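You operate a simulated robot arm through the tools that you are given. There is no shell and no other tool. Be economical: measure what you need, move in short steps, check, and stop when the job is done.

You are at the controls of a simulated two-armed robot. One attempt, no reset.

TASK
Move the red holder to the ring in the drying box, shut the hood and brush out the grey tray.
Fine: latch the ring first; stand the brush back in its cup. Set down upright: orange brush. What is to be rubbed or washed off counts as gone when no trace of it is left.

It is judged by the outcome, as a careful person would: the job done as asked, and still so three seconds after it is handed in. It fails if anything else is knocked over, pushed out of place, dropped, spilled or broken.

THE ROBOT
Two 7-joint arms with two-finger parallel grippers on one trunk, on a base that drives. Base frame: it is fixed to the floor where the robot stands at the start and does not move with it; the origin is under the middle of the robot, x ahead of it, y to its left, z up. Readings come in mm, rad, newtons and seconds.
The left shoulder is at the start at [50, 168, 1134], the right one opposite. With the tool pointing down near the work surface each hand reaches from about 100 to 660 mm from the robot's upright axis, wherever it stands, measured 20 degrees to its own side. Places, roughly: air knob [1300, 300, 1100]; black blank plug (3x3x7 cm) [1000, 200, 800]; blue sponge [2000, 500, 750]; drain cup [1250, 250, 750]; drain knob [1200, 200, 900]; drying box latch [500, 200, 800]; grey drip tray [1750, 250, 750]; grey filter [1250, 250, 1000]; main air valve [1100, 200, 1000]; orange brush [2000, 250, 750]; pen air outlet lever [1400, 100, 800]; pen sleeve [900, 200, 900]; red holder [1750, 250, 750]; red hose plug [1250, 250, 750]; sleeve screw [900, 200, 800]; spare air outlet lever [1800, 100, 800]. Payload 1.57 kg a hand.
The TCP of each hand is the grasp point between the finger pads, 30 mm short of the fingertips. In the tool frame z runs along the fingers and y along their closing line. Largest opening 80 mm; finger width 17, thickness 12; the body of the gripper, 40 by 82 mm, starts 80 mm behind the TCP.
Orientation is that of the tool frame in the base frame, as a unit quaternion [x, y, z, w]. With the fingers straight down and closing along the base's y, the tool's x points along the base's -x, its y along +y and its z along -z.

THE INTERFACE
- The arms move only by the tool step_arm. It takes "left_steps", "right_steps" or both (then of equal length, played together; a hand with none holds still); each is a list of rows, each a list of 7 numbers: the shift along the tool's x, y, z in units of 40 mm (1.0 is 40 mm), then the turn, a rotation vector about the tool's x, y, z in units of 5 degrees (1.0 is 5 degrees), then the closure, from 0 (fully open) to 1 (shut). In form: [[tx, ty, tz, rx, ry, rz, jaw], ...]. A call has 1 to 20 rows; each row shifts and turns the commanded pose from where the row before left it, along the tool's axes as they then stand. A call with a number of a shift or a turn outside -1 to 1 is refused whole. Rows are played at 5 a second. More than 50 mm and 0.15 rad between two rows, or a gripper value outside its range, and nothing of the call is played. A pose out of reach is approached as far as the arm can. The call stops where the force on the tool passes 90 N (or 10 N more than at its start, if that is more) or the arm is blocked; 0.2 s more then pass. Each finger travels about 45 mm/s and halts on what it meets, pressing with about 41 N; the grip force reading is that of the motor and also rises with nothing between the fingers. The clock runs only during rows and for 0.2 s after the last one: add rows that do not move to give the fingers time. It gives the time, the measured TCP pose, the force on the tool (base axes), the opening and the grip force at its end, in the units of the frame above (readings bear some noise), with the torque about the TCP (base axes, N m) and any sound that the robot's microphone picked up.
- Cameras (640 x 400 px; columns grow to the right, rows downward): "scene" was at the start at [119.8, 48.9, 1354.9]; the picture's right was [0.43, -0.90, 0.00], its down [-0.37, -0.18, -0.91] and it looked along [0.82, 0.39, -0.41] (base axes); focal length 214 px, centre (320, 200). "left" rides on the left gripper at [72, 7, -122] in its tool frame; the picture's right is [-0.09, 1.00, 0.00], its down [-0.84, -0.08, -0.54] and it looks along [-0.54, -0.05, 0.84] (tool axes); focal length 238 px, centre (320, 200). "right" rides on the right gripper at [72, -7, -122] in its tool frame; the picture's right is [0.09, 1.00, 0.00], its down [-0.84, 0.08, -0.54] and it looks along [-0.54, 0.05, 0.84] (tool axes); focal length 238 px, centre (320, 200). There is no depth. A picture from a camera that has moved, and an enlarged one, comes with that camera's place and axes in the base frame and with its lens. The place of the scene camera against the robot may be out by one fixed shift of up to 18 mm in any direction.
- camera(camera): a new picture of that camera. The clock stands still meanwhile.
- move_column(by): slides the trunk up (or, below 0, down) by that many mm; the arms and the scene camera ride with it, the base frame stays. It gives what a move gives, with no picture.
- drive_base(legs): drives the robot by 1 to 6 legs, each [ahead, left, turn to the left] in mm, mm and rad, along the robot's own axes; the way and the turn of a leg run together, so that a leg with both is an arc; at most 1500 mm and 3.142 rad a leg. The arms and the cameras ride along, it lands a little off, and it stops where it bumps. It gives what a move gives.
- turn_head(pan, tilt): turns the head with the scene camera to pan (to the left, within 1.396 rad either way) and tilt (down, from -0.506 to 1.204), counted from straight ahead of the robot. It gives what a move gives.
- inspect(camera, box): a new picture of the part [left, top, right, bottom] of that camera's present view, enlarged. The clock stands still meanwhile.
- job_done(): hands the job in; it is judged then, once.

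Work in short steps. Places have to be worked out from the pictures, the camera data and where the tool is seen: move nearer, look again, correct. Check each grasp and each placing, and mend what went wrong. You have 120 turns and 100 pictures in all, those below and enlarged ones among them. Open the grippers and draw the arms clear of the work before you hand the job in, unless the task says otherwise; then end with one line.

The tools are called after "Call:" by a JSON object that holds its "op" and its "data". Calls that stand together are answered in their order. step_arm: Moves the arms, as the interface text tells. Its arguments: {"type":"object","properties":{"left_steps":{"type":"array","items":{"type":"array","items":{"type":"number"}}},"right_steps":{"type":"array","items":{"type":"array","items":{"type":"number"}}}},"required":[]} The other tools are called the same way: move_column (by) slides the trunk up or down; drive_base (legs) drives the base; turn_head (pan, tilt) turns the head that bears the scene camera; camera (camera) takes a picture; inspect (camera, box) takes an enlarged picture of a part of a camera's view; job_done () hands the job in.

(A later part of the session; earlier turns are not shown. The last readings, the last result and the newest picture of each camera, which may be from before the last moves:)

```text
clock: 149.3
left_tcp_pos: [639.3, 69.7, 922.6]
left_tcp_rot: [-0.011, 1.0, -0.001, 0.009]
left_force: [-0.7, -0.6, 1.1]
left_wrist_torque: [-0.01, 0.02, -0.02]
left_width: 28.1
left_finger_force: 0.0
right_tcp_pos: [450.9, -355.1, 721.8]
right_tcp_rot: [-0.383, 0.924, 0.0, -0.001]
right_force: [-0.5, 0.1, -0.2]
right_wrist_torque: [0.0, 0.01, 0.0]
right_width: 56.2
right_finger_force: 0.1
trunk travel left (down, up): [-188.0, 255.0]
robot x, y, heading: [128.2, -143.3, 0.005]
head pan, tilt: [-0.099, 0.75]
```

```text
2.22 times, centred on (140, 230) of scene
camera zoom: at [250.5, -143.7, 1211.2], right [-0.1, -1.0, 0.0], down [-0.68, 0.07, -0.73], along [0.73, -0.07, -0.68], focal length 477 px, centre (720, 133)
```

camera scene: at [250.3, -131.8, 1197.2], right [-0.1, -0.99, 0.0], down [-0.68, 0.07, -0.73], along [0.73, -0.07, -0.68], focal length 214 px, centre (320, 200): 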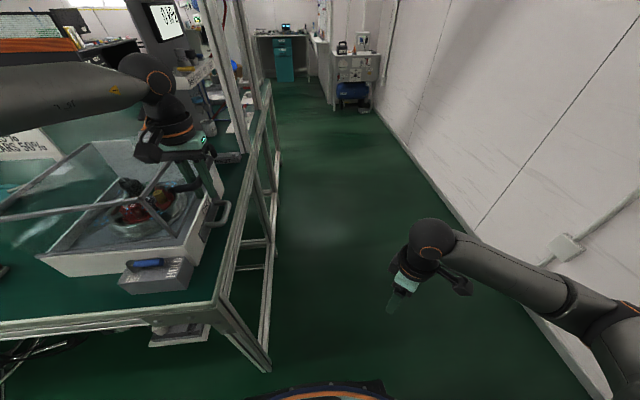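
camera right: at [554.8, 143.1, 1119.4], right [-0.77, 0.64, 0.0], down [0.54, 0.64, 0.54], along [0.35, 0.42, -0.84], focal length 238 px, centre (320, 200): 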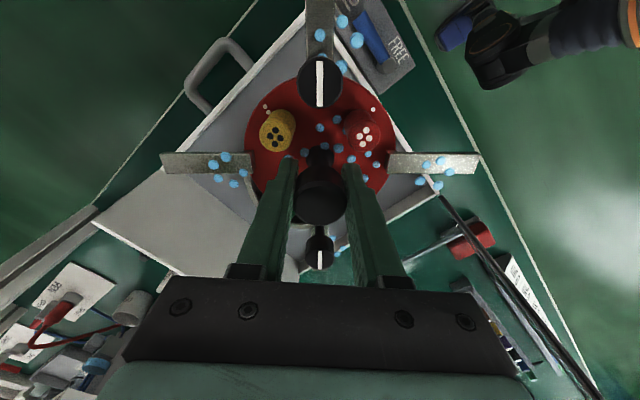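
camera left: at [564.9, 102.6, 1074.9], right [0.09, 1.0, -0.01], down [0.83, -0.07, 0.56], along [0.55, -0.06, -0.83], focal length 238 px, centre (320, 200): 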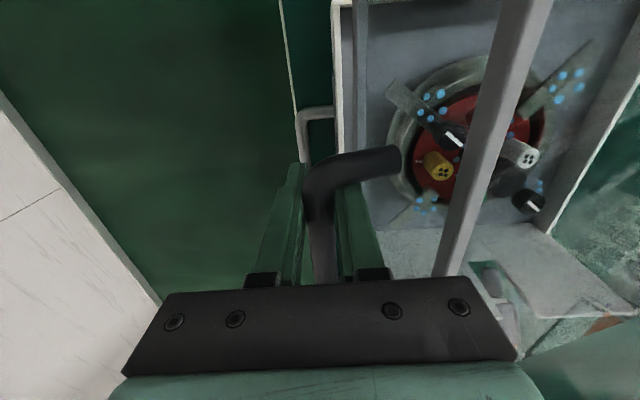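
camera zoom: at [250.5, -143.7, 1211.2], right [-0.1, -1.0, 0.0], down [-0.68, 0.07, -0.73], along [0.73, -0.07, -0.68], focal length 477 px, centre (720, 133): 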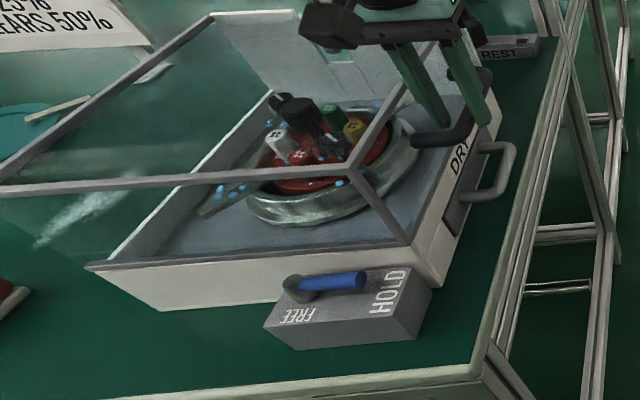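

The hood is shut, with its rim on the wall tops, and the holder is undisturbed. I lift clear, tuck the left arm, and drive round to the brush station.

Call:
{"op": "move_column", "data": {"by": 150}}

Call:
{"op": "step_arm", "data": {"left_steps": [[1, 0, 0, 0, 0, 0, 0.6], [1, 0, 0, 0, 0, 0, 0.6], [1, 0, 0, 0, 0, 0, 0.6], [1, 0, 0, 0, 0, 0, 0.6], [1, 0, 0, 0, 0, 0, 0.6], [0, 0, 0, 0, 0, 0, 0.6]], "right_steps": [[0, 0, -1, 0, 0, 0, 0], [0, 0, -1, 0, 0, 0, 0], [0, 0, -1, 0, 0, 0, 0], [0, 0, 0, 0, 0, 0, 0], [0, 0, 0, 0, 0, 0, 0], [0, 0, 0, 0, 0, 0, 0]]}}

Call:
{"op": "drive_base", "data": {"legs": [[-60, 0, 0], [0, -400, 0], [1500, 0, 0], [330, 0, 0], [0, 0, 1.571], [150, 0, 0]]}}

Call:
{"op": "turn_head", "data": {"pan": 0.0, "tilt": 0.7}}

Call:
{"op": "camera", "data": {"camera": "scene"}}

```text
clock: 151.1
left_tcp_pos: [639.4, 70.1, 1073.1]
left_tcp_rot: [-0.011, 1.0, -0.001, 0.01]
left_force: [-0.2, 0.0, -0.1]
left_wrist_torque: [0.01, -0.01, -0.04]
left_width: 27.7
left_finger_force: 0.1
right_tcp_pos: [449.2, -354.6, 872.0]
right_tcp_rot: [-0.382, 0.924, 0.001, 0.0]
right_force: [-0.6, -0.2, -0.1]
right_wrist_torque: [0.0, 0.03, -0.04]
right_width: 55.9
right_finger_force: 0.1
trunk travel left (down, up): [-338.0, 105.0]
robot x, y, heading: [132.5, -143.4, 0.006]
head pan, tilt: [-0.099, 0.75]
```

```text
clock: 152.5
left_tcp_pos: [437.7, 65.3, 1071.7]
left_tcp_rot: [-0.011, 1.0, -0.001, 0.009]
left_force: [1.3, -0.5, -0.8]
left_wrist_torque: [0.0, 0.01, 0.02]
left_width: 32.1
left_finger_force: 0.1
right_tcp_pos: [451.1, -353.8, 992.4]
right_tcp_rot: [-0.382, 0.924, 0.001, 0.0]
right_force: [-0.3, -0.5, -0.3]
right_wrist_torque: [0.02, -0.01, -0.05]
right_width: 80.0
right_finger_force: 0.1
trunk travel left (down, up): [-338.0, 105.0]
robot x, y, heading: [132.2, -147.1, 0.006]
head pan, tilt: [-0.099, 0.75]
```

```text
clock: 170.7
left_tcp_pos: [1691.3, -124.5, 1072.7]
left_tcp_rot: [-0.697, 0.717, 0.006, 0.007]
left_force: [0.0, -0.1, -0.2]
left_wrist_torque: [-0.02, 0.0, 0.0]
left_width: 32.0
left_finger_force: 0.1
right_tcp_pos: [2111.0, -134.5, 992.1]
right_tcp_rot: [0.914, -0.406, 0.0, 0.001]
right_force: [0.5, 0.4, 0.2]
right_wrist_torque: [0.0, -0.01, -0.06]
right_width: 80.1
right_finger_force: 0.1
trunk travel left (down, up): [-338.0, 105.0]
robot x, y, heading: [1888.2, -440.8, 1.516]
head pan, tilt: [-0.099, 0.75]
```

```text
clock: 171.3
left_tcp_pos: [1693.0, -125.7, 1071.9]
left_tcp_rot: [-0.698, 0.716, 0.005, 0.007]
left_force: [0.0, -0.2, 0.5]
left_wrist_torque: [-0.01, -0.02, 0.02]
left_width: 32.0
left_finger_force: 0.0
right_tcp_pos: [2111.2, -135.0, 991.9]
right_tcp_rot: [0.914, -0.405, -0.001, 0.0]
right_force: [0.2, 0.8, 0.4]
right_wrist_torque: [0.02, 0.01, 0.02]
right_width: 80.1
right_finger_force: 0.0
trunk travel left (down, up): [-338.0, 105.0]
robot x, y, heading: [1888.4, -440.9, 1.52]
head pan, tilt: [0.0, 0.7]
```

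```text
30 pictures are left
camera scene: at [1889.3, -308.3, 1365.5], right [1.0, -0.05, 0.0], down [-0.03, -0.64, -0.76], along [0.04, 0.76, -0.64], focal length 214 px, centre (320, 200)
```

scene: 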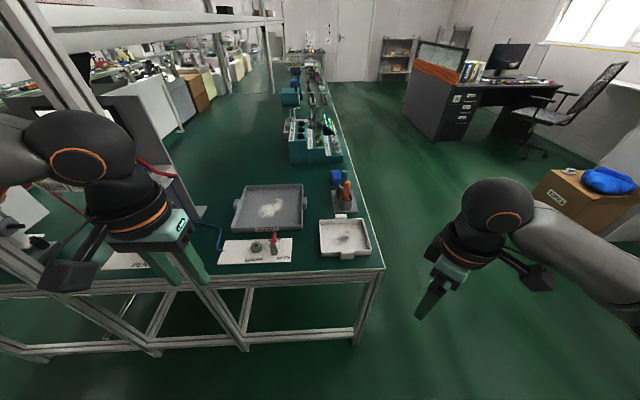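

Brush stands at about (2028,355). I straighten the heading, approach, rotate the right hand to close along x, and look.

Call:
{"op": "drive_base", "data": {"legs": [[0, 0, 0.053], [180, -20, 0]]}}

Call:
{"op": "step_arm", "data": {"right_steps": [[0, 0, 0, 0, 0, 1, 0], [0, 0, 0, 0, 0, 1, 0], [0, 0, 0, 0, 0, 1, 0], [0, 0, 0, 0, 0, 1, 0], [0, 0, 0, 0, 0, 1, 0], [0, 0, 0, 0, 0, 1, 0], [0, 0, 0, 0, 0, 1, 0], [0, 0, 0, 0, 0, 1, 0], [0, 0, 0, 0, 0, 0.7, 0], [-0.9, 0.7, 0, 0, 0, 0, 0], [-0.9, 0.7, 0, 0, 0, 0, 0], [-0.9, 0.4, 0, 0, 0, 0, 0], [0, 0, 0, 0, 0, 0, 0]]}}

Call:
{"op": "camera", "data": {"camera": "right"}}

```text
clock: 173.3
left_tcp_pos: [1693.7, 49.6, 1071.6]
left_tcp_rot: [0.717, -0.697, -0.006, -0.007]
left_force: [-0.1, -0.5, 0.0]
left_wrist_torque: [-0.02, 0.02, 0.01]
left_width: 31.8
left_finger_force: 0.1
right_tcp_pos: [2112.6, 63.0, 991.8]
right_tcp_rot: [0.925, -0.379, -0.001, 0.001]
right_force: [-0.2, 0.2, -0.7]
right_wrist_torque: [0.02, -0.01, -0.01]
right_width: 79.9
right_finger_force: 0.0
trunk travel left (down, up): [-338.0, 105.0]
robot x, y, heading: [1907.1, -256.1, 1.576]
head pan, tilt: [0.0, 0.7]
```

```text
clock: 176.1
left_tcp_pos: [1693.5, 47.8, 1072.8]
left_tcp_rot: [0.717, -0.697, -0.007, -0.007]
left_force: [0.1, 0.9, -0.7]
left_wrist_torque: [-0.01, 0.0, 0.01]
left_width: 31.8
left_finger_force: 0.1
right_tcp_pos: [2035.2, 169.3, 992.7]
right_tcp_rot: [0.719, -0.695, 0.0, 0.002]
right_force: [0.2, 0.4, 0.1]
right_wrist_torque: [0.01, 0.04, 0.0]
right_width: 80.1
right_finger_force: 0.1
trunk travel left (down, up): [-338.0, 105.0]
robot x, y, heading: [1909.4, -255.6, 1.579]
head pan, tilt: [0.0, 0.7]
```

```text
29 pictures are left
camera right: at [2045.7, 97.7, 1113.4], right [-0.99, -0.13, 0.0], down [-0.11, 0.83, 0.54], along [-0.07, 0.54, -0.84], focal length 238 px, centre (320, 200)
```

right: 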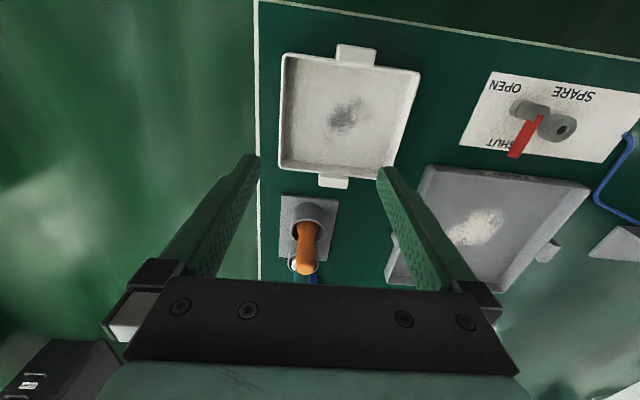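

Closer look from nearer.

Call:
{"op": "step_arm", "data": {"right_steps": [[-0.9, 0, 0, 0, 0, 0, 0], [-0.9, 0, 0.3, 0, 0, 0, 0], [-0.9, 0, 0.3, 0, 0, 0, 0], [0, 0, 0, 0, 0, 0, 0]]}}

Call:
{"op": "camera", "data": {"camera": "right"}}

```text
clock: 177.1
left_tcp_pos: [1692.7, 47.3, 1072.1]
left_tcp_rot: [0.718, -0.696, -0.006, -0.008]
left_force: [0.9, 0.5, -0.9]
left_wrist_torque: [0.04, 0.01, 0.0]
left_width: 32.1
left_finger_force: 0.1
right_tcp_pos: [2035.2, 276.0, 968.9]
right_tcp_rot: [0.72, -0.694, 0.0, 0.001]
right_force: [0.4, 0.2, -0.5]
right_wrist_torque: [-0.04, -0.02, 0.01]
right_width: 79.9
right_finger_force: 0.1
trunk travel left (down, up): [-338.0, 105.0]
robot x, y, heading: [1908.1, -260.7, 1.581]
head pan, tilt: [0.0, 0.7]
```

```text
28 pictures are left
camera right: at [2045.8, 203.9, 1089.4], right [-0.99, -0.13, 0.0], down [-0.1, 0.83, 0.54], along [-0.07, 0.54, -0.84], focal length 238 px, centre (320, 200)
```

right: 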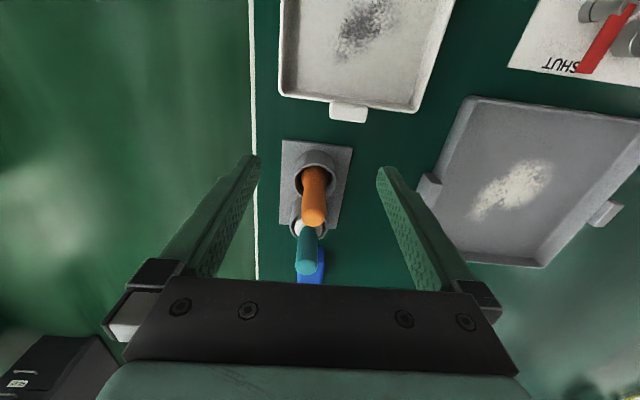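

Handle ≈ (2031,352), top ≈ 886. I nudge the base 22 mm closer and move over it.

Call:
{"op": "drive_base", "data": {"legs": [[22, 0, 0]]}}

Call:
{"op": "step_arm", "data": {"right_steps": [[-0.7, 0.1, 0.5, 0, 0, 0, 0], [-0.65, 0, 0.5, 0, 0, 0, 0], [0, 0, 0, 0, 0, 0, 0]]}}

Call:
{"op": "camera", "data": {"camera": "right"}}

```text
clock: 177.9
left_tcp_pos: [1693.4, 69.1, 1071.5]
left_tcp_rot: [0.718, -0.696, -0.006, -0.007]
left_force: [-0.7, 0.4, 0.1]
left_wrist_torque: [-0.02, -0.02, -0.02]
left_width: 32.1
left_finger_force: 0.0
right_tcp_pos: [2035.4, 296.0, 968.0]
right_tcp_rot: [0.719, -0.695, 0.0, 0.002]
right_force: [-0.4, 0.3, -0.7]
right_wrist_torque: [-0.03, 0.0, 0.03]
right_width: 80.2
right_finger_force: 0.1
trunk travel left (down, up): [-338.0, 105.0]
robot x, y, heading: [1904.6, -237.2, 1.576]
head pan, tilt: [0.0, 0.7]
```

```text
clock: 178.7
left_tcp_pos: [1693.7, 69.7, 1072.5]
left_tcp_rot: [0.717, -0.697, -0.006, -0.008]
left_force: [0.8, 0.5, 0.2]
left_wrist_torque: [-0.02, -0.02, -0.03]
left_width: 31.9
left_finger_force: 0.1
right_tcp_pos: [2029.7, 349.1, 930.2]
right_tcp_rot: [0.719, -0.695, 0.0, 0.001]
right_force: [-0.1, 0.0, -0.3]
right_wrist_torque: [0.0, 0.04, -0.03]
right_width: 80.0
right_finger_force: 0.1
trunk travel left (down, up): [-338.0, 105.0]
robot x, y, heading: [1905.6, -237.7, 1.581]
head pan, tilt: [0.0, 0.7]
```

```text
27 pictures are left
camera right: at [2039.3, 278.1, 1051.6], right [-0.99, -0.13, 0.0], down [-0.11, 0.83, 0.54], along [-0.07, 0.54, -0.84], focal length 238 px, centre (320, 200)
```

right: 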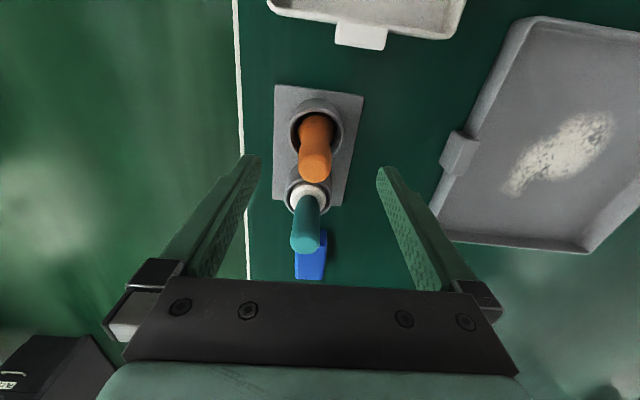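

Handle centre ≈ (2032,357). I correct, lower to z≈856, and close.

Call:
{"op": "step_arm", "data": {"right_steps": [[-0.18, -0.05, 0.6, 0, 0, 0, 0], [0, 0, 0.65, 0, 0, 0, 0], [0, 0, 0.6, 0, 0, 0, 0], [0, 0, 0, 0, 0, 0, 0]]}}

Call:
{"op": "camera", "data": {"camera": "right"}}

```text
clock: 179.7
left_tcp_pos: [1693.9, 69.0, 1072.5]
left_tcp_rot: [0.717, -0.697, -0.005, -0.007]
left_force: [-0.5, -0.3, -0.1]
left_wrist_torque: [0.01, -0.01, 0.02]
left_width: 32.1
left_finger_force: 0.0
right_tcp_pos: [2030.7, 359.4, 853.5]
right_tcp_rot: [0.72, -0.694, 0.0, 0.001]
right_force: [1.0, 0.3, -0.1]
right_wrist_torque: [0.01, -0.02, 0.01]
right_width: 79.9
right_finger_force: 0.1
trunk travel left (down, up): [-338.0, 105.0]
robot x, y, heading: [1902.8, -236.9, 1.585]
head pan, tilt: [0.0, 0.7]
```

```text
26 pictures are left
camera right: at [2041.3, 287.5, 974.2], right [-0.99, -0.13, 0.0], down [-0.1, 0.83, 0.54], along [-0.07, 0.54, -0.84], focal length 238 px, centre (320, 200)
```

right: 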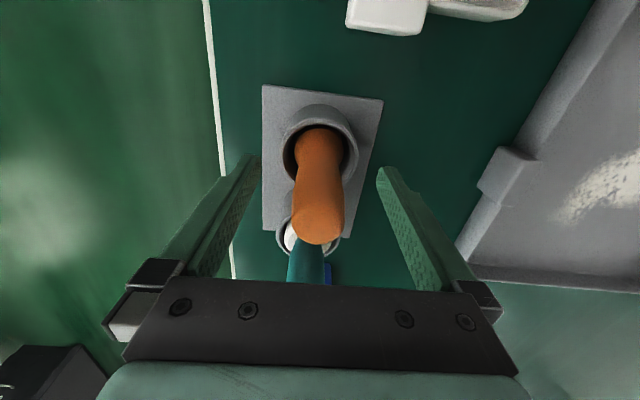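

Centred. Close and record the pick pose (2030.7, 359.4, 853.5), then lift with the trunk.

Call:
{"op": "step_arm", "data": {"right_steps": [[0, 0, 0, 0, 0, 0, 0.4], [0, 0, 0, 0, 0, 0, 0.7], [0, 0, 0, 0, 0, 0, 1], [0, 0, 0, 0, 0, 0, 1], [0, 0, 0, 0, 0, 0, 1], [0, 0, 0, 0, 0, 0, 1]]}}

Call:
{"op": "move_column", "data": {"by": 100}}

Call:
{"op": "camera", "data": {"camera": "scene"}}

```text
clock: 181.1
left_tcp_pos: [1692.3, 69.3, 1072.0]
left_tcp_rot: [0.717, -0.697, -0.006, -0.007]
left_force: [-0.2, 0.0, 0.2]
left_wrist_torque: [0.01, 0.0, 0.03]
left_width: 31.9
left_finger_force: 0.2
right_tcp_pos: [2030.2, 359.4, 854.0]
right_tcp_rot: [0.718, -0.696, 0.0, 0.001]
right_force: [0.5, 0.1, -0.1]
right_wrist_torque: [0.0, -0.03, -0.01]
right_width: 24.3
right_finger_force: 36.8
trunk travel left (down, up): [-338.0, 105.0]
robot x, y, heading: [1907.9, -237.9, 1.579]
head pan, tilt: [0.0, 0.7]
```

```text
clock: 182.4
left_tcp_pos: [1693.2, 69.3, 1172.6]
left_tcp_rot: [0.718, -0.696, -0.007, -0.006]
left_force: [-0.1, -1.3, 0.0]
left_wrist_torque: [-0.02, -0.03, 0.0]
left_width: 31.9
left_finger_force: 0.0
right_tcp_pos: [2031.4, 358.9, 954.3]
right_tcp_rot: [0.719, -0.695, 0.0, 0.001]
right_force: [0.2, -0.3, 0.2]
right_wrist_torque: [-0.04, 0.0, -0.02]
right_width: 24.2
right_finger_force: 36.3
trunk travel left (down, up): [-438.0, 5.0]
robot x, y, heading: [1905.5, -237.9, 1.576]
head pan, tilt: [0.0, 0.7]
```

```text
25 pictures are left
camera scene: at [1901.2, -101.4, 1465.4], right [1.0, 0.01, 0.0], down [0.01, -0.64, -0.76], along [-0.01, 0.76, -0.64], focal length 214 px, centre (320, 200)
```

scene: 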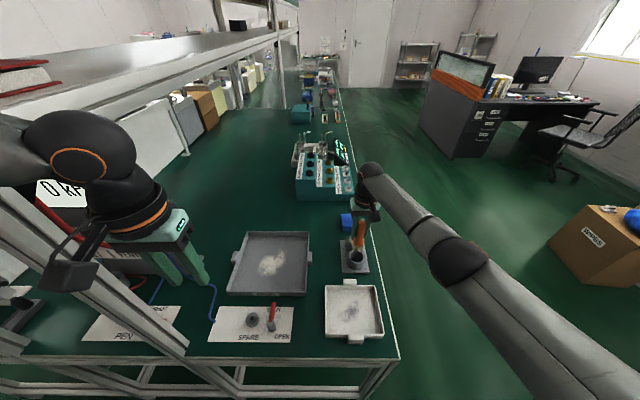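

I check the brush's lower end, and pull the left hand back so it clears the shelf post when I drive left.

Call:
{"op": "step_arm", "data": {"left_steps": [[1, 0, 0, 0, 0, 0, 0.6], [1, 0, 0, 0, 0, 0, 0.6], [1, 0, 0, 0, 0, 0, 0.6], [1, 0, 0, 0, 0, 0, 0.6], [1, 0, 0, 0, 0, 0, 0.6], [0, 0, 0, 0, 0, 0, 0.6]]}}

Call:
{"op": "inspect", "data": {"camera": "scene", "box": [320, 180, 400, 280]}}

```text
clock: 183.8
left_tcp_pos: [1714.7, -62.4, 1236.4]
left_tcp_rot: [0.718, -0.696, -0.006, -0.007]
left_force: [0.5, -1.5, 0.0]
left_wrist_torque: [0.02, -0.01, 0.0]
left_width: 32.1
left_finger_force: 0.1
left hand out of reach, approached as far as the arm can: row 2, 3, 4, 5
right_tcp_pos: [2031.8, 359.0, 953.3]
right_tcp_rot: [0.718, -0.696, 0.0, 0.002]
right_force: [0.1, 0.6, -0.5]
right_wrist_torque: [-0.01, 0.0, 0.0]
right_width: 24.3
right_finger_force: 35.9
trunk travel left (down, up): [-438.0, 5.0]
robot x, y, heading: [1906.3, -236.3, 1.581]
head pan, tilt: [0.0, 0.7]
```

```text
4.00 times, centred on (360, 230) of scene
camera zoom: at [1901.1, -101.1, 1465.4], right [1.0, 0.01, 0.0], down [0.01, -0.64, -0.76], along [-0.01, 0.76, -0.64], focal length 858 px, centre (160, 80)
```

zoom: 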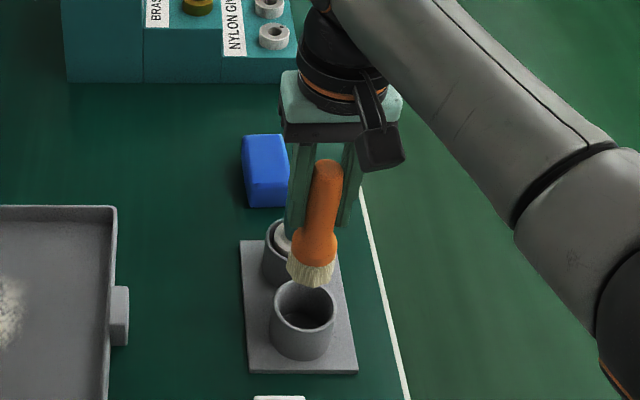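

Brush is fully out; bristles end ≈108 mm below the TCP. I drive left so the right hand is over the grey tray and look.

Call:
{"op": "drive_base", "data": {"legs": [[0, 240, 0]]}}

Call:
{"op": "camera", "data": {"camera": "right"}}

Call:
{"op": "camera", "data": {"camera": "scene"}}

```text
clock: 186.6
left_tcp_pos: [1471.9, -64.7, 1235.4]
left_tcp_rot: [0.718, -0.696, -0.006, -0.007]
left_force: [-0.3, 0.3, -0.2]
left_wrist_torque: [-0.03, 0.01, -0.01]
left_width: 31.9
left_finger_force: 0.0
right_tcp_pos: [1789.8, 356.8, 954.3]
right_tcp_rot: [0.719, -0.695, 0.0, 0.001]
right_force: [-0.2, 0.4, -0.8]
right_wrist_torque: [-0.01, 0.0, 0.0]
right_width: 24.2
right_finger_force: 36.0
trunk travel left (down, up): [-438.0, 5.0]
robot x, y, heading: [1666.7, -236.4, 1.58]
head pan, tilt: [0.0, 0.7]
```

```text
23 pictures are left
camera right: at [1798.5, 285.6, 1074.6], right [-0.99, -0.13, 0.0], down [-0.11, 0.83, 0.54], along [-0.07, 0.54, -0.84], focal length 238 px, centre (320, 200)
```

right: 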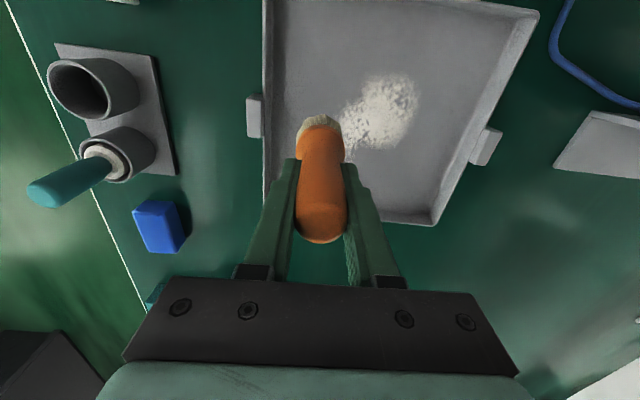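

```text
22 pictures are left
camera scene: at [1658.6, -103.6, 1465.5], right [1.0, 0.01, 0.0], down [0.01, -0.64, -0.76], along [-0.01, 0.76, -0.64], focal length 214 px, centre (320, 200)
```

scene: 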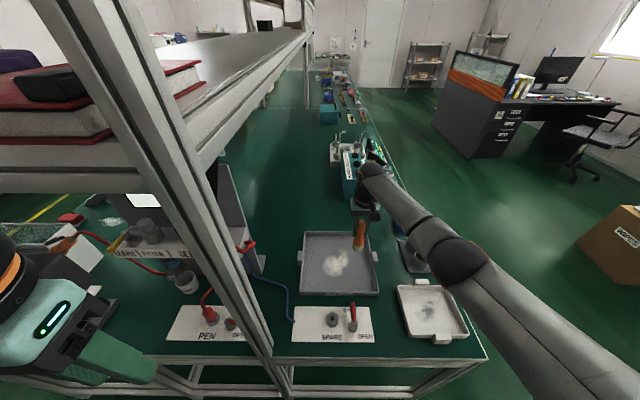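

Dust patch spans roughly x 1665–1750, y 300–408. I reposition slightly, raise the arm while lowering the trunk (better reach), ending with bristles ~20 mm above the tray.

Call:
{"op": "drive_base", "data": {"legs": [[8, 26, 0]]}}

Call:
{"op": "step_arm", "data": {"right_steps": [[0, 0, -0.9, 0, 0, 0, 1], [0, 0, -0.9, 0, 0, 0, 1], [0.5, 0, -0.7, 0, 0, 0, 1], [0, 0, 0, 0, 0, 0, 1]]}}

Call:
{"op": "move_column", "data": {"by": -175}}

```text
clock: 187.5
left_tcp_pos: [1445.9, -57.0, 1235.4]
left_tcp_rot: [0.718, -0.696, -0.006, -0.007]
left_force: [-0.4, -1.0, -1.1]
left_wrist_torque: [0.01, -0.05, -0.02]
left_width: 32.3
left_finger_force: 0.1
right_tcp_pos: [1763.0, 364.3, 953.9]
right_tcp_rot: [0.719, -0.695, 0.0, 0.002]
right_force: [-0.6, 0.3, -0.7]
right_wrist_torque: [0.03, -0.01, -0.01]
right_width: 24.5
right_finger_force: 36.3
trunk travel left (down, up): [-438.0, 5.0]
robot x, y, heading: [1636.5, -230.0, 1.576]
head pan, tilt: [0.0, 0.7]
```

```text
clock: 188.5
left_tcp_pos: [1447.4, -55.3, 1235.8]
left_tcp_rot: [0.717, -0.697, -0.005, -0.007]
left_force: [0.6, 0.4, -0.1]
left_wrist_torque: [0.01, 0.02, 0.04]
left_width: 31.9
left_finger_force: 0.1
right_tcp_pos: [1766.2, 345.4, 1055.2]
right_tcp_rot: [0.719, -0.695, 0.0, 0.002]
right_force: [0.6, -0.4, -1.0]
right_wrist_torque: [0.02, -0.01, 0.04]
right_width: 24.4
right_finger_force: 36.4
trunk travel left (down, up): [-438.0, 5.0]
robot x, y, heading: [1641.2, -231.9, 1.581]
head pan, tilt: [0.0, 0.7]
```

```text
clock: 190.4
left_tcp_pos: [1447.7, -57.1, 1059.7]
left_tcp_rot: [0.717, -0.697, -0.006, -0.007]
left_force: [0.3, 0.6, 0.9]
left_wrist_torque: [-0.01, -0.02, 0.02]
left_width: 32.3
left_finger_force: 0.1
right_tcp_pos: [1766.6, 345.4, 879.7]
right_tcp_rot: [0.719, -0.695, 0.0, 0.001]
right_force: [0.7, 0.0, -0.4]
right_wrist_torque: [0.01, 0.0, -0.01]
right_width: 24.4
right_finger_force: 35.9
trunk travel left (down, up): [-263.0, 180.0]
robot x, y, heading: [1636.5, -229.1, 1.586]
head pan, tilt: [0.0, 0.7]
```

Now lower slowly to contact at the patch's edge.

Call:
{"op": "step_arm", "data": {"right_steps": [[0, 0, 0.2, 0, 0, 0, 1], [0, 0, 0.2, 0, 0, 0, 1], [0, 0, 0, 0, 0, 0, 1]]}}

Call:
{"op": "step_arm", "data": {"right_steps": [[0, 0, 0.15, 0, 0, 0, 1], [0, 0, 0, 0, 0, 0, 1]]}}

```text
clock: 191.2
left_tcp_pos: [1447.8, -57.0, 1060.8]
left_tcp_rot: [0.717, -0.697, -0.006, -0.007]
left_force: [-0.2, 0.6, -0.4]
left_wrist_torque: [-0.02, -0.01, -0.03]
left_width: 32.0
left_finger_force: 0.0
right_tcp_pos: [1767.2, 346.2, 862.2]
right_tcp_rot: [0.72, -0.694, -0.001, 0.001]
right_force: [-0.5, -0.3, -0.1]
right_wrist_torque: [0.0, -0.01, 0.0]
right_width: 24.0
right_finger_force: 36.3
trunk travel left (down, up): [-263.0, 180.0]
robot x, y, heading: [1636.8, -230.4, 1.582]
head pan, tilt: [0.0, 0.7]
```

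```text
clock: 191.8
left_tcp_pos: [1445.6, -57.2, 1061.6]
left_tcp_rot: [0.718, -0.696, -0.007, -0.007]
left_force: [0.1, 0.4, 0.0]
left_wrist_torque: [0.0, 0.04, 0.01]
left_width: 31.8
left_finger_force: 0.0
right_tcp_pos: [1765.7, 345.4, 856.8]
right_tcp_rot: [0.719, -0.695, 0.0, 0.002]
right_force: [-0.3, -0.3, -1.0]
right_wrist_torque: [0.0, 0.0, -0.01]
right_width: 24.2
right_finger_force: 36.3
trunk travel left (down, up): [-263.0, 180.0]
robot x, y, heading: [1635.3, -227.9, 1.576]
head pan, tilt: [0.0, 0.7]
```

No contact yet; continue down in 4 mm steps.

Call:
{"op": "step_arm", "data": {"right_steps": [[0, 0, 0.1, 0, 0, 0, 1], [0, 0, 0, 0, 0, 0, 1]]}}

Call:
{"op": "step_arm", "data": {"right_steps": [[0, 0, 0.1, 0, 0, 0, 1], [0, 0, 0, 0, 0, 0, 1]]}}

Call:
{"op": "step_arm", "data": {"right_steps": [[0, 0, 0.1, 0, 0, 0, 1], [0, 0, 0, 0, 0, 0, 1]]}}

```text
clock: 192.4
left_tcp_pos: [1447.5, -57.9, 1060.7]
left_tcp_rot: [0.718, -0.696, -0.006, -0.007]
left_force: [0.4, -0.5, -0.2]
left_wrist_torque: [0.02, 0.05, 0.02]
left_width: 31.8
left_finger_force: 0.1
right_tcp_pos: [1767.2, 345.3, 854.1]
right_tcp_rot: [0.719, -0.695, 0.0, 0.002]
right_force: [-0.2, -0.1, -0.3]
right_wrist_torque: [0.03, -0.02, -0.02]
right_width: 24.5
right_finger_force: 36.7
trunk travel left (down, up): [-263.0, 180.0]
robot x, y, heading: [1637.1, -227.6, 1.581]
head pan, tilt: [0.0, 0.7]
```

```text
clock: 193.0
left_tcp_pos: [1446.6, -57.3, 1061.1]
left_tcp_rot: [0.718, -0.696, -0.006, -0.007]
left_force: [-0.5, 0.3, -0.4]
left_wrist_torque: [0.03, -0.02, 0.01]
left_width: 31.7
left_finger_force: 0.1
right_tcp_pos: [1765.8, 344.7, 850.3]
right_tcp_rot: [0.72, -0.694, 0.0, 0.0]
right_force: [0.6, -0.9, 4.0]
right_wrist_torque: [-0.06, -0.09, -0.01]
right_width: 24.4
right_finger_force: 36.2
trunk travel left (down, up): [-263.0, 180.0]
robot x, y, heading: [1633.6, -224.4, 1.575]
head pan, tilt: [0.0, 0.7]
```

```text
clock: 193.6
left_tcp_pos: [1448.1, -57.9, 1062.1]
left_tcp_rot: [0.718, -0.696, -0.007, -0.009]
left_force: [-0.5, 0.5, -0.7]
left_wrist_torque: [0.01, 0.02, -0.03]
left_width: 32.2
left_finger_force: 0.0
right_tcp_pos: [1765.9, 344.6, 851.0]
right_tcp_rot: [0.718, -0.696, -0.003, -0.002]
right_force: [5.3, 0.7, 26.0]
right_wrist_torque: [-0.26, -0.43, 0.07]
right_width: 24.3
right_finger_force: 36.3
trunk travel left (down, up): [-263.0, 180.0]
robot x, y, heading: [1635.6, -232.5, 1.58]
head pan, tilt: [0.0, 0.7]
```

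Floor contact at z≈850.5. I back off to a light press (~10 N) and start zig-zag strokes.

Call:
{"op": "step_arm", "data": {"right_steps": [[0, 0, -0.06, 0, 0, 0, 1], [-0.85, 0, 0, 0, 0, 0, 1], [-0.85, 0, 0, 0, 0, 0, 1], [0, 0.4, 0, 0, 0, 0, 1], [0.81, 0, 0, 0, 0, 0, 1], [0.81, 0, 0, 0, 0, 0, 1], [0.81, 0, 0, 0, 0, 0, 1], [0.81, 0, 0, 0, 0, 0, 1], [0, 0.4, 0, 0, 0, 0, 1], [-0.81, 0, 0, 0, 0, 0, 1], [-0.81, 0, 0, 0, 0, 0, 1], [-0.81, 0, 0, 0, 0, 0, 1], [-0.81, 0, 0, 0, 0, 0, 1], [0, 0, 0, 0, 0, 0, 1]]}}

Call:
{"op": "camera", "data": {"camera": "scene"}}

```text
clock: 196.6
left_tcp_pos: [1446.8, -56.4, 1060.9]
left_tcp_rot: [0.718, -0.696, -0.006, -0.007]
left_force: [1.0, -0.6, -0.1]
left_wrist_torque: [0.01, 0.03, 0.0]
left_width: 32.1
left_finger_force: 0.1
right_tcp_pos: [1739.9, 387.4, 849.4]
right_tcp_rot: [0.72, -0.694, -0.002, 0.0]
right_force: [-0.2, -0.1, -0.4]
right_wrist_torque: [-0.01, -0.01, -0.01]
right_width: 24.5
right_finger_force: 35.8
right hand out of reach, approached as far as the arm can: row 3
trunk travel left (down, up): [-263.0, 180.0]
robot x, y, heading: [1640.8, -231.9, 1.581]
head pan, tilt: [0.0, 0.7]
```

```text
21 pictures are left
camera scene: at [1633.6, -95.8, 1290.5], right [1.0, 0.01, 0.0], down [0.01, -0.64, -0.76], along [-0.01, 0.76, -0.64], focal length 214 px, centre (320, 200)
```

scene: 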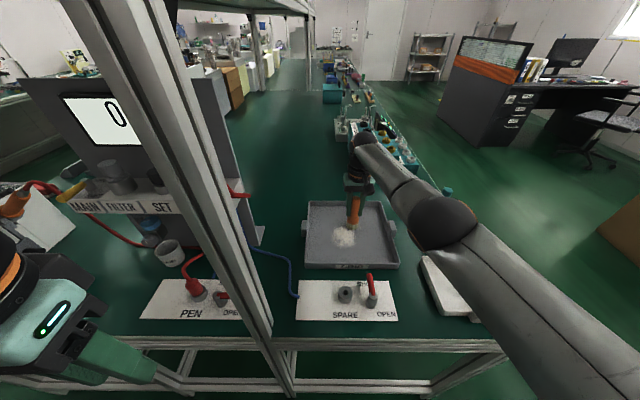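

Call:
{"op": "inspect", "data": {"camera": "scene", "box": [295, 190, 405, 275]}}

```text
4.71 times, centred on (350, 232) of scene
camera zoom: at [1633.6, -95.8, 1290.5], right [1.0, 0.01, 0.0], down [0.01, -0.64, -0.76], along [-0.01, 0.76, -0.64], focal length 1009 px, centre (179, 47)
```

zoom: 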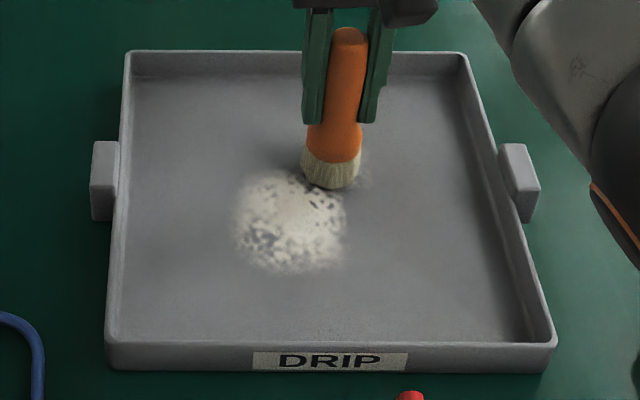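

The stroke cleared the tail; the rest spans x≈1670–1750, y≈308–385. I press 3 mm lower and sweep with 14 mm spacing.

Call:
{"op": "step_arm", "data": {"right_steps": [[0, -0.3, 0.08, 0, 0, 0, 1], [0.83, 0, 0, 0, 0, 0, 1], [0.83, 0, 0, 0, 0, 0, 1], [0.83, 0, 0, 0, 0, 0, 1], [0, 0.35, 0, 0, 0, 0, 1], [-0.83, 0, 0, 0, 0, 0, 1], [-0.83, 0, 0, 0, 0, 0, 1], [-0.83, 0, 0, 0, 0, 0, 1], [0, 0.35, 0, 0, 0, 0, 1], [0.83, 0, 0, 0, 0, 0, 1], [0.83, 0, 0, 0, 0, 0, 1], [0.83, 0, 0, 0, 0, 0, 1], [0, 0.35, 0, 0, 0, 0, 1], [-0.83, 0, 0, 0, 0, 0, 1], [-0.83, 0, 0, 0, 0, 0, 1], [-0.83, 0, 0, 0, 0, 0, 1], [0, 0, 0, 0, 0, 0, 1]]}}

Call:
{"op": "step_arm", "data": {"right_steps": [[0, 0.35, 0.02, 0, 0, 0, 1], [0.83, 0, 0, 0, 0, 0, 1], [0.83, 0, 0, 0, 0, 0, 1], [0.83, 0, 0, 0, 0, 0, 1], [0, 0.35, 0, 0, 0, 0, 1], [-0.83, 0, 0, 0, 0, 0, 1], [-0.83, 0, 0, 0, 0, 0, 1], [-0.83, 0, 0, 0, 0, 0, 1], [0, 0.35, 0, 0, 0, 0, 1], [0.83, 0, 0, 0, 0, 0, 1], [0.83, 0, 0, 0, 0, 0, 1], [0.83, 0, 0, 0, 0, 0, 1], [0, 0.35, 0, 0, 0, 0, 1], [-0.83, 0, 0, 0, 0, 0, 1], [-0.83, 0, 0, 0, 0, 0, 1], [-0.83, 0, 0, 0, 0, 0, 1], [0, 0, 0, 0, 0, 0, 1]]}}

Call:
{"op": "inspect", "data": {"camera": "scene", "box": [295, 190, 405, 275]}}

```text
clock: 200.2
left_tcp_pos: [1447.5, -56.8, 1060.4]
left_tcp_rot: [0.717, -0.697, -0.007, -0.008]
left_force: [-0.8, -0.7, 0.3]
left_wrist_torque: [-0.01, 0.0, 0.03]
left_width: 31.9
left_finger_force: 0.0
right_tcp_pos: [1711.8, 379.8, 845.7]
right_tcp_rot: [0.72, -0.694, -0.001, 0.0]
right_force: [1.0, -0.2, -0.2]
right_wrist_torque: [0.01, -0.01, 0.02]
right_width: 24.5
right_finger_force: 37.1
right hand out of reach, approached as far as the arm can: row 8, 16
trunk travel left (down, up): [-263.0, 180.0]
robot x, y, heading: [1639.4, -232.5, 1.584]
head pan, tilt: [0.0, 0.7]
```

```text
clock: 203.8
left_tcp_pos: [1447.6, -57.0, 1060.4]
left_tcp_rot: [0.718, -0.696, -0.006, -0.008]
left_force: [-0.2, -0.4, 0.6]
left_wrist_torque: [0.0, -0.01, 0.03]
left_width: 32.0
left_finger_force: 0.0
right_tcp_pos: [1667.1, 366.4, 847.0]
right_tcp_rot: [0.72, -0.694, -0.001, 0.001]
right_force: [0.6, 0.4, -0.6]
right_wrist_torque: [0.03, 0.01, 0.04]
right_width: 24.2
right_finger_force: 36.0
right hand out of reach, approached as far as the arm can: row 1, 9
trunk travel left (down, up): [-263.0, 180.0]
robot x, y, heading: [1640.0, -229.9, 1.583]
head pan, tilt: [0.0, 0.7]
```

```text
4.71 times, centred on (350, 232) of scene
camera zoom: at [1633.6, -95.6, 1290.4], right [1.0, 0.01, 0.0], down [0.01, -0.64, -0.76], along [-0.01, 0.76, -0.64], focal length 1009 px, centre (179, 47)
```

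zoom: 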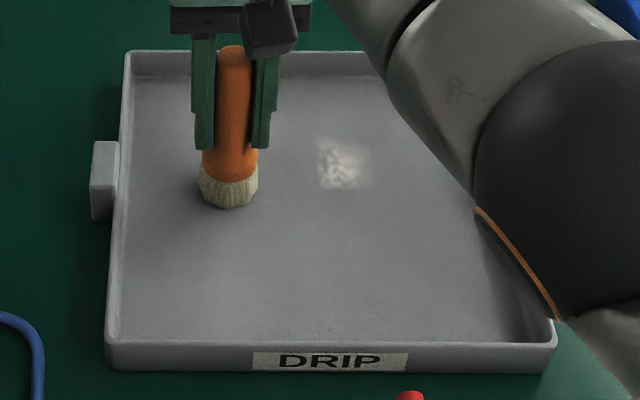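

Only a small spot near (1743,392) remains, at the reach edge. I tilt the brush 15° forward and scrub that spot.

Call:
{"op": "step_arm", "data": {"right_steps": [[0, 0, -0.25, 0, 0, 0, 1], [0, -0.95, 0, 0, 0, 0, 1], [0, -0.95, 0, 0, 0, 0, 1], [0, 0, 0, 0, -1, 0, 1], [0, 0, 0, 0, -1, 0, 1], [0, 0, 0, 0, -1, 0, 1], [0.09, 0, 0.34, 0, 0, 0, 1], [0, 0, 0, 0, 0, 0, 1]]}}

Call:
{"op": "inspect", "data": {"camera": "scene", "box": [295, 190, 405, 275]}}

```text
clock: 205.6
left_tcp_pos: [1447.8, -58.4, 1060.6]
left_tcp_rot: [0.718, -0.696, -0.007, -0.008]
left_force: [0.5, 0.0, -0.1]
left_wrist_torque: [0.03, 0.01, 0.02]
left_width: 32.0
left_finger_force: 0.1
right_tcp_pos: [1745.1, 373.8, 844.9]
right_tcp_rot: [0.712, -0.689, -0.097, -0.092]
right_force: [1.8, -0.2, 18.8]
right_wrist_torque: [0.24, -0.18, -0.04]
right_width: 24.8
right_finger_force: 35.9
trunk travel left (down, up): [-263.0, 180.0]
robot x, y, heading: [1637.0, -230.7, 1.581]
head pan, tilt: [0.0, 0.7]
```

```text
4.71 times, centred on (350, 232) of scene
camera zoom: at [1633.1, -97.9, 1291.1], right [1.0, 0.01, 0.0], down [0.01, -0.64, -0.77], along [-0.01, 0.77, -0.64], focal length 1009 px, centre (179, 47)
```

zoom: 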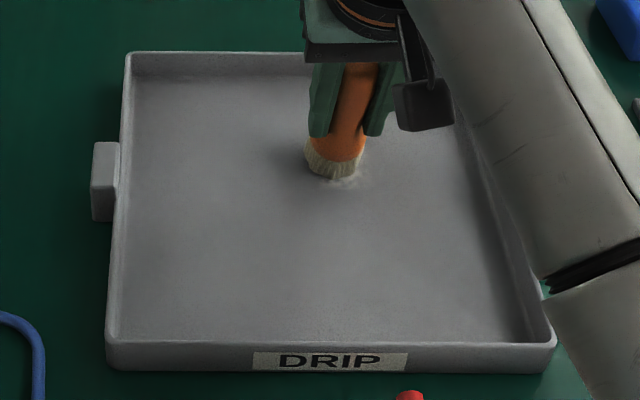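

Contact at the spot; now scrub strokes in x with small y steps.

Call:
{"op": "step_arm", "data": {"right_steps": [[0, -0.45, 0, 0, 0, 0, 1], [0.217, 0, -0.058, 0, 0, 0, 1], [0, 0.9, 0, 0, 0, 0, 1], [0.217, 0, -0.058, 0, 0, 0, 1], [0, -0.9, 0, 0, 0, 0, 1], [0.217, 0, -0.058, 0, 0, 0, 1], [0, 0.9, 0, 0, 0, 0, 1], [-0.8, 0, 0.21, 0, 0, 0, 1], [0, -0.9, 0, 0, 0, 0, 1], [-0.15, 0, 0.04, 0, 0, 0, 1], [0, 0.9, 0, 0, 0, 0, 1], [0.5, 0.3, -0.9, 0, 0, 0, 1], [0, 0.9, -0.2, 0, 0, 0, 1], [0, 0.9, 0, 0, 0, 0, 1], [0, 0, 0, 0, 0, 0, 1]]}}

Call:
{"op": "inspect", "data": {"camera": "scene", "box": [295, 190, 405, 275]}}

```text
clock: 208.8
left_tcp_pos: [1447.0, -57.1, 1060.8]
left_tcp_rot: [0.718, -0.696, -0.007, -0.007]
left_force: [-0.9, 0.2, -0.4]
left_wrist_torque: [-0.02, 0.0, -0.03]
left_width: 32.3
left_finger_force: 0.0
right_tcp_pos: [1642.8, 350.2, 876.0]
right_tcp_rot: [0.713, -0.689, -0.093, -0.09]
right_force: [1.1, -0.3, 0.0]
right_wrist_torque: [-0.01, 0.0, -0.01]
right_width: 24.6
right_finger_force: 36.6
trunk travel left (down, up): [-263.0, 180.0]
robot x, y, heading: [1638.9, -227.0, 1.579]
head pan, tilt: [0.0, 0.7]
```

```text
4.71 times, centred on (350, 232) of scene
camera zoom: at [1633.4, -95.8, 1290.5], right [1.0, 0.01, 0.0], down [0.01, -0.64, -0.76], along [-0.01, 0.76, -0.64], focal length 1009 px, centre (179, 47)
```

zoom: 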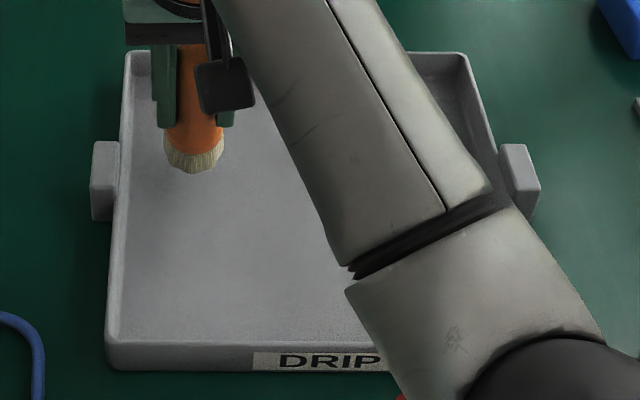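

The arm hides the spot; I raise, untilt, and go back toward the cup, then view the tray from there.

Call:
{"op": "move_column", "data": {"by": 120}}

Call:
{"op": "step_arm", "data": {"right_steps": [[0, 0, 0, 0, 1, 0, 1], [0, 0, 0, 0, 1, 0, 1], [0, 0, 0, 0, 1, 0, 1], [0, -0.8, 0, 0, 0, 0, 1], [0, -0.8, 0, 0, 0, 0, 1], [0, -0.8, 0, 0, 0, 0, 1], [0, -0.7, 0, 0, 0, 0, 1], [0, 0, 0, 0, 0, 0, 1]]}}

Call:
{"op": "drive_base", "data": {"legs": [[0, -266, 0]]}}

Call:
{"op": "inspect", "data": {"camera": "scene", "box": [200, 190, 400, 330]}}

Call:
{"op": "camera", "data": {"camera": "right"}}

```text
clock: 210.3
left_tcp_pos: [1447.9, -55.6, 1181.7]
left_tcp_rot: [0.718, -0.696, -0.006, -0.007]
left_force: [0.7, 0.6, -0.1]
left_wrist_torque: [-0.01, 0.02, -0.01]
left_width: 31.9
left_finger_force: 0.1
right_tcp_pos: [1645.1, 351.2, 995.9]
right_tcp_rot: [0.713, -0.689, -0.094, -0.09]
right_force: [0.2, 0.6, -0.3]
right_wrist_torque: [0.0, 0.01, -0.01]
right_width: 24.4
right_finger_force: 35.9
trunk travel left (down, up): [-383.0, 60.0]
robot x, y, heading: [1641.4, -228.4, 1.579]
head pan, tilt: [0.0, 0.7]
```

```text
clock: 212.1
left_tcp_pos: [1446.3, -56.5, 1182.1]
left_tcp_rot: [0.718, -0.696, -0.007, -0.008]
left_force: [0.6, 0.2, 0.3]
left_wrist_torque: [-0.02, -0.01, 0.0]
left_width: 32.0
left_finger_force: 0.0
right_tcp_pos: [1769.0, 356.7, 997.8]
right_tcp_rot: [0.72, -0.694, 0.0, 0.001]
right_force: [-0.7, -0.1, -0.9]
right_wrist_torque: [0.01, -0.02, 0.03]
right_width: 24.8
right_finger_force: 35.8
trunk travel left (down, up): [-383.0, 60.0]
robot x, y, heading: [1638.7, -228.4, 1.577]
head pan, tilt: [0.0, 0.7]
```

```text
clock: 215.0
left_tcp_pos: [1704.9, -54.4, 1180.2]
left_tcp_rot: [0.717, -0.697, -0.006, -0.007]
left_force: [0.2, -0.4, 0.5]
left_wrist_torque: [0.02, 0.04, 0.0]
left_width: 32.0
left_finger_force: 0.1
right_tcp_pos: [2027.4, 358.1, 998.6]
right_tcp_rot: [0.718, -0.696, 0.0, 0.002]
right_force: [-0.3, -0.3, -0.7]
right_wrist_torque: [0.0, -0.01, -0.01]
right_width: 24.8
right_finger_force: 35.7
trunk travel left (down, up): [-383.0, 60.0]
robot x, y, heading: [1892.6, -230.6, 1.576]
head pan, tilt: [0.0, 0.7]
```

```text
2.86 times, centred on (300, 260) of scene
camera zoom: at [1891.0, -93.8, 1410.5], right [1.0, 0.01, 0.0], down [0.0, -0.64, -0.76], along [-0.01, 0.76, -0.64], focal length 613 px, centre (377, 29)
```

zoom: 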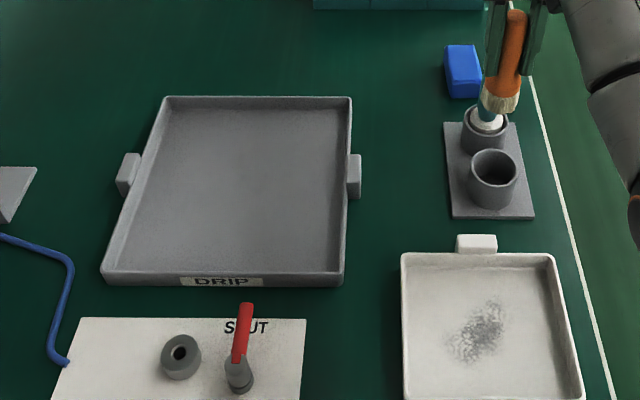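

```text
15 pictures are left
camera right: at [2036.9, 287.1, 1119.3], right [-0.99, -0.12, 0.0], down [-0.1, 0.83, 0.54], along [-0.07, 0.54, -0.84], focal length 238 px, centre (320, 200)
```

right: 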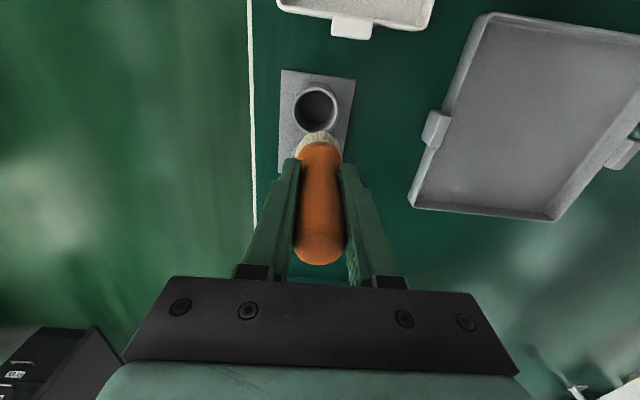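

The tray looks clean. I take one closer look at it, and then at the brush's alignment.

Call:
{"op": "inspect", "data": {"camera": "scene", "box": [235, 215, 330, 295]}}

Call:
{"op": "inspect", "data": {"camera": "scene", "box": [330, 190, 400, 270]}}

```text
5.00 times, centred on (282, 255) of scene
camera zoom: at [1891.0, -93.8, 1410.5], right [1.0, 0.01, 0.0], down [0.0, -0.64, -0.76], along [-0.01, 0.76, -0.64], focal length 1072 px, centre (508, -75)
```

zoom: 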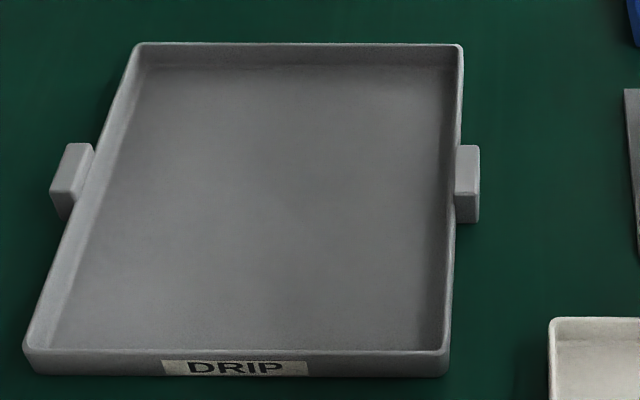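

```text
5.00 times, centred on (365, 230) of scene
camera zoom: at [1891.0, -93.8, 1410.5], right [1.0, 0.01, 0.0], down [0.0, -0.64, -0.76], along [-0.01, 0.76, -0.64], focal length 1072 px, centre (95, 50)
```

zoom: 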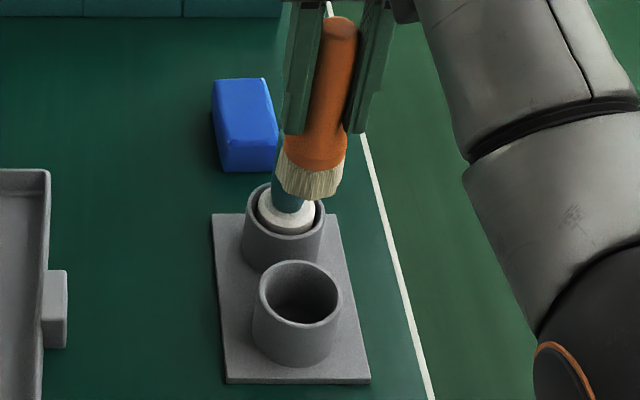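

A tighter zoom at the last-scrubbed spot to be sure no trace is left.

Call:
{"op": "inspect", "data": {"camera": "scene", "box": [270, 230, 320, 265]}}

```text
11.43 times, centred on (295, 248) of scene
camera zoom: at [1891.0, -93.8, 1410.5], right [1.0, 0.01, 0.0], down [0.0, -0.64, -0.76], along [-0.01, 0.76, -0.64], focal length 2451 px, centre (606, -343)
```

zoom: 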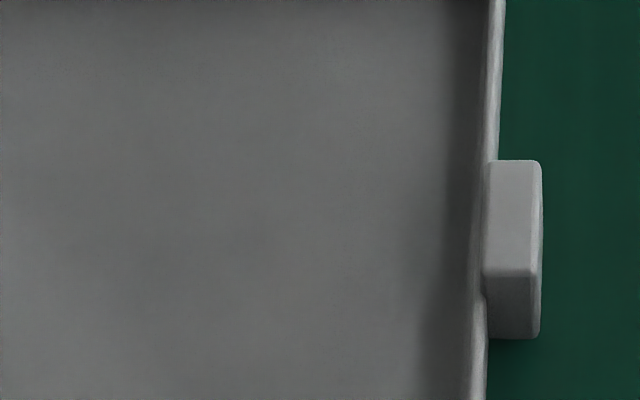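

Clean. Now I lower the brush to just above the cup and check the alignment.

Call:
{"op": "step_arm", "data": {"right_steps": [[0, -0.09, 0, 0, 0, 0, 1], [0, 0, 0, 0, 0, 0, 1]]}}

Call:
{"op": "move_column", "data": {"by": -88}}

Call:
{"op": "camera", "data": {"camera": "right"}}

Call:
{"op": "inspect", "data": {"camera": "scene", "box": [330, 150, 410, 240]}}

```text
clock: 215.6
left_tcp_pos: [1704.0, -55.3, 1180.0]
left_tcp_rot: [0.717, -0.697, -0.006, -0.007]
left_force: [0.1, 1.0, 0.6]
left_wrist_torque: [-0.02, -0.01, -0.01]
left_width: 31.9
left_finger_force: 0.1
right_tcp_pos: [2029.0, 358.5, 997.9]
right_tcp_rot: [0.718, -0.696, -0.001, 0.001]
right_force: [0.6, -0.1, -1.5]
right_wrist_torque: [0.04, 0.04, 0.0]
right_width: 24.4
right_finger_force: 36.4
trunk travel left (down, up): [-383.0, 60.0]
robot x, y, heading: [1895.6, -227.9, 1.577]
head pan, tilt: [0.0, 0.7]
```

```text
clock: 216.8
left_tcp_pos: [1705.2, -53.9, 1092.7]
left_tcp_rot: [0.717, -0.697, -0.006, -0.007]
left_force: [-0.6, 0.5, -0.4]
left_wrist_torque: [0.02, 0.03, -0.01]
left_width: 31.9
left_finger_force: 0.0
right_tcp_pos: [2029.6, 360.1, 910.3]
right_tcp_rot: [0.718, -0.697, 0.0, 0.001]
right_force: [0.1, -0.1, -0.3]
right_wrist_torque: [0.0, 0.01, 0.0]
right_width: 24.9
right_finger_force: 36.0
trunk travel left (down, up): [-295.0, 148.0]
robot x, y, heading: [1894.2, -229.3, 1.579]
head pan, tilt: [0.0, 0.7]
```

```text
11 pictures are left
camera right: at [2039.8, 287.4, 1031.4], right [-0.99, -0.12, 0.0], down [-0.1, 0.83, 0.54], along [-0.07, 0.54, -0.84], focal length 238 px, centre (320, 200)
```

right: 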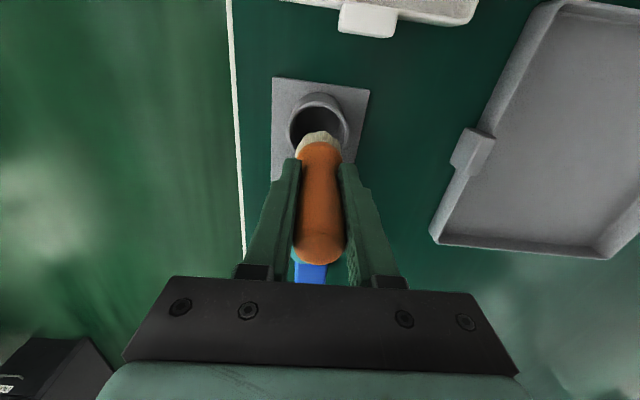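

```text
4.44 times, centred on (370, 195) of scene
camera zoom: at [1890.8, -94.0, 1322.5], right [1.0, 0.01, 0.0], down [0.0, -0.64, -0.77], along [-0.01, 0.77, -0.64], focal length 953 px, centre (98, 222)
```

zoom: 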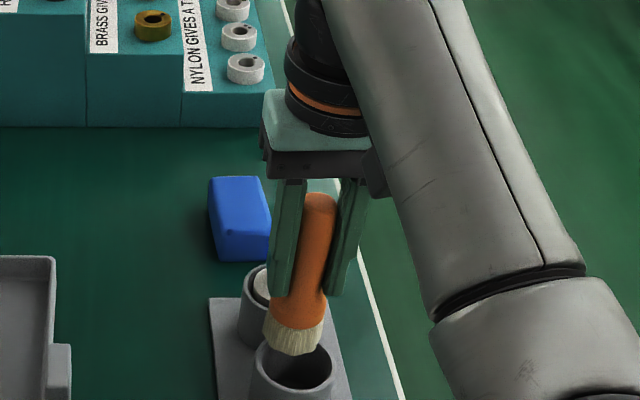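

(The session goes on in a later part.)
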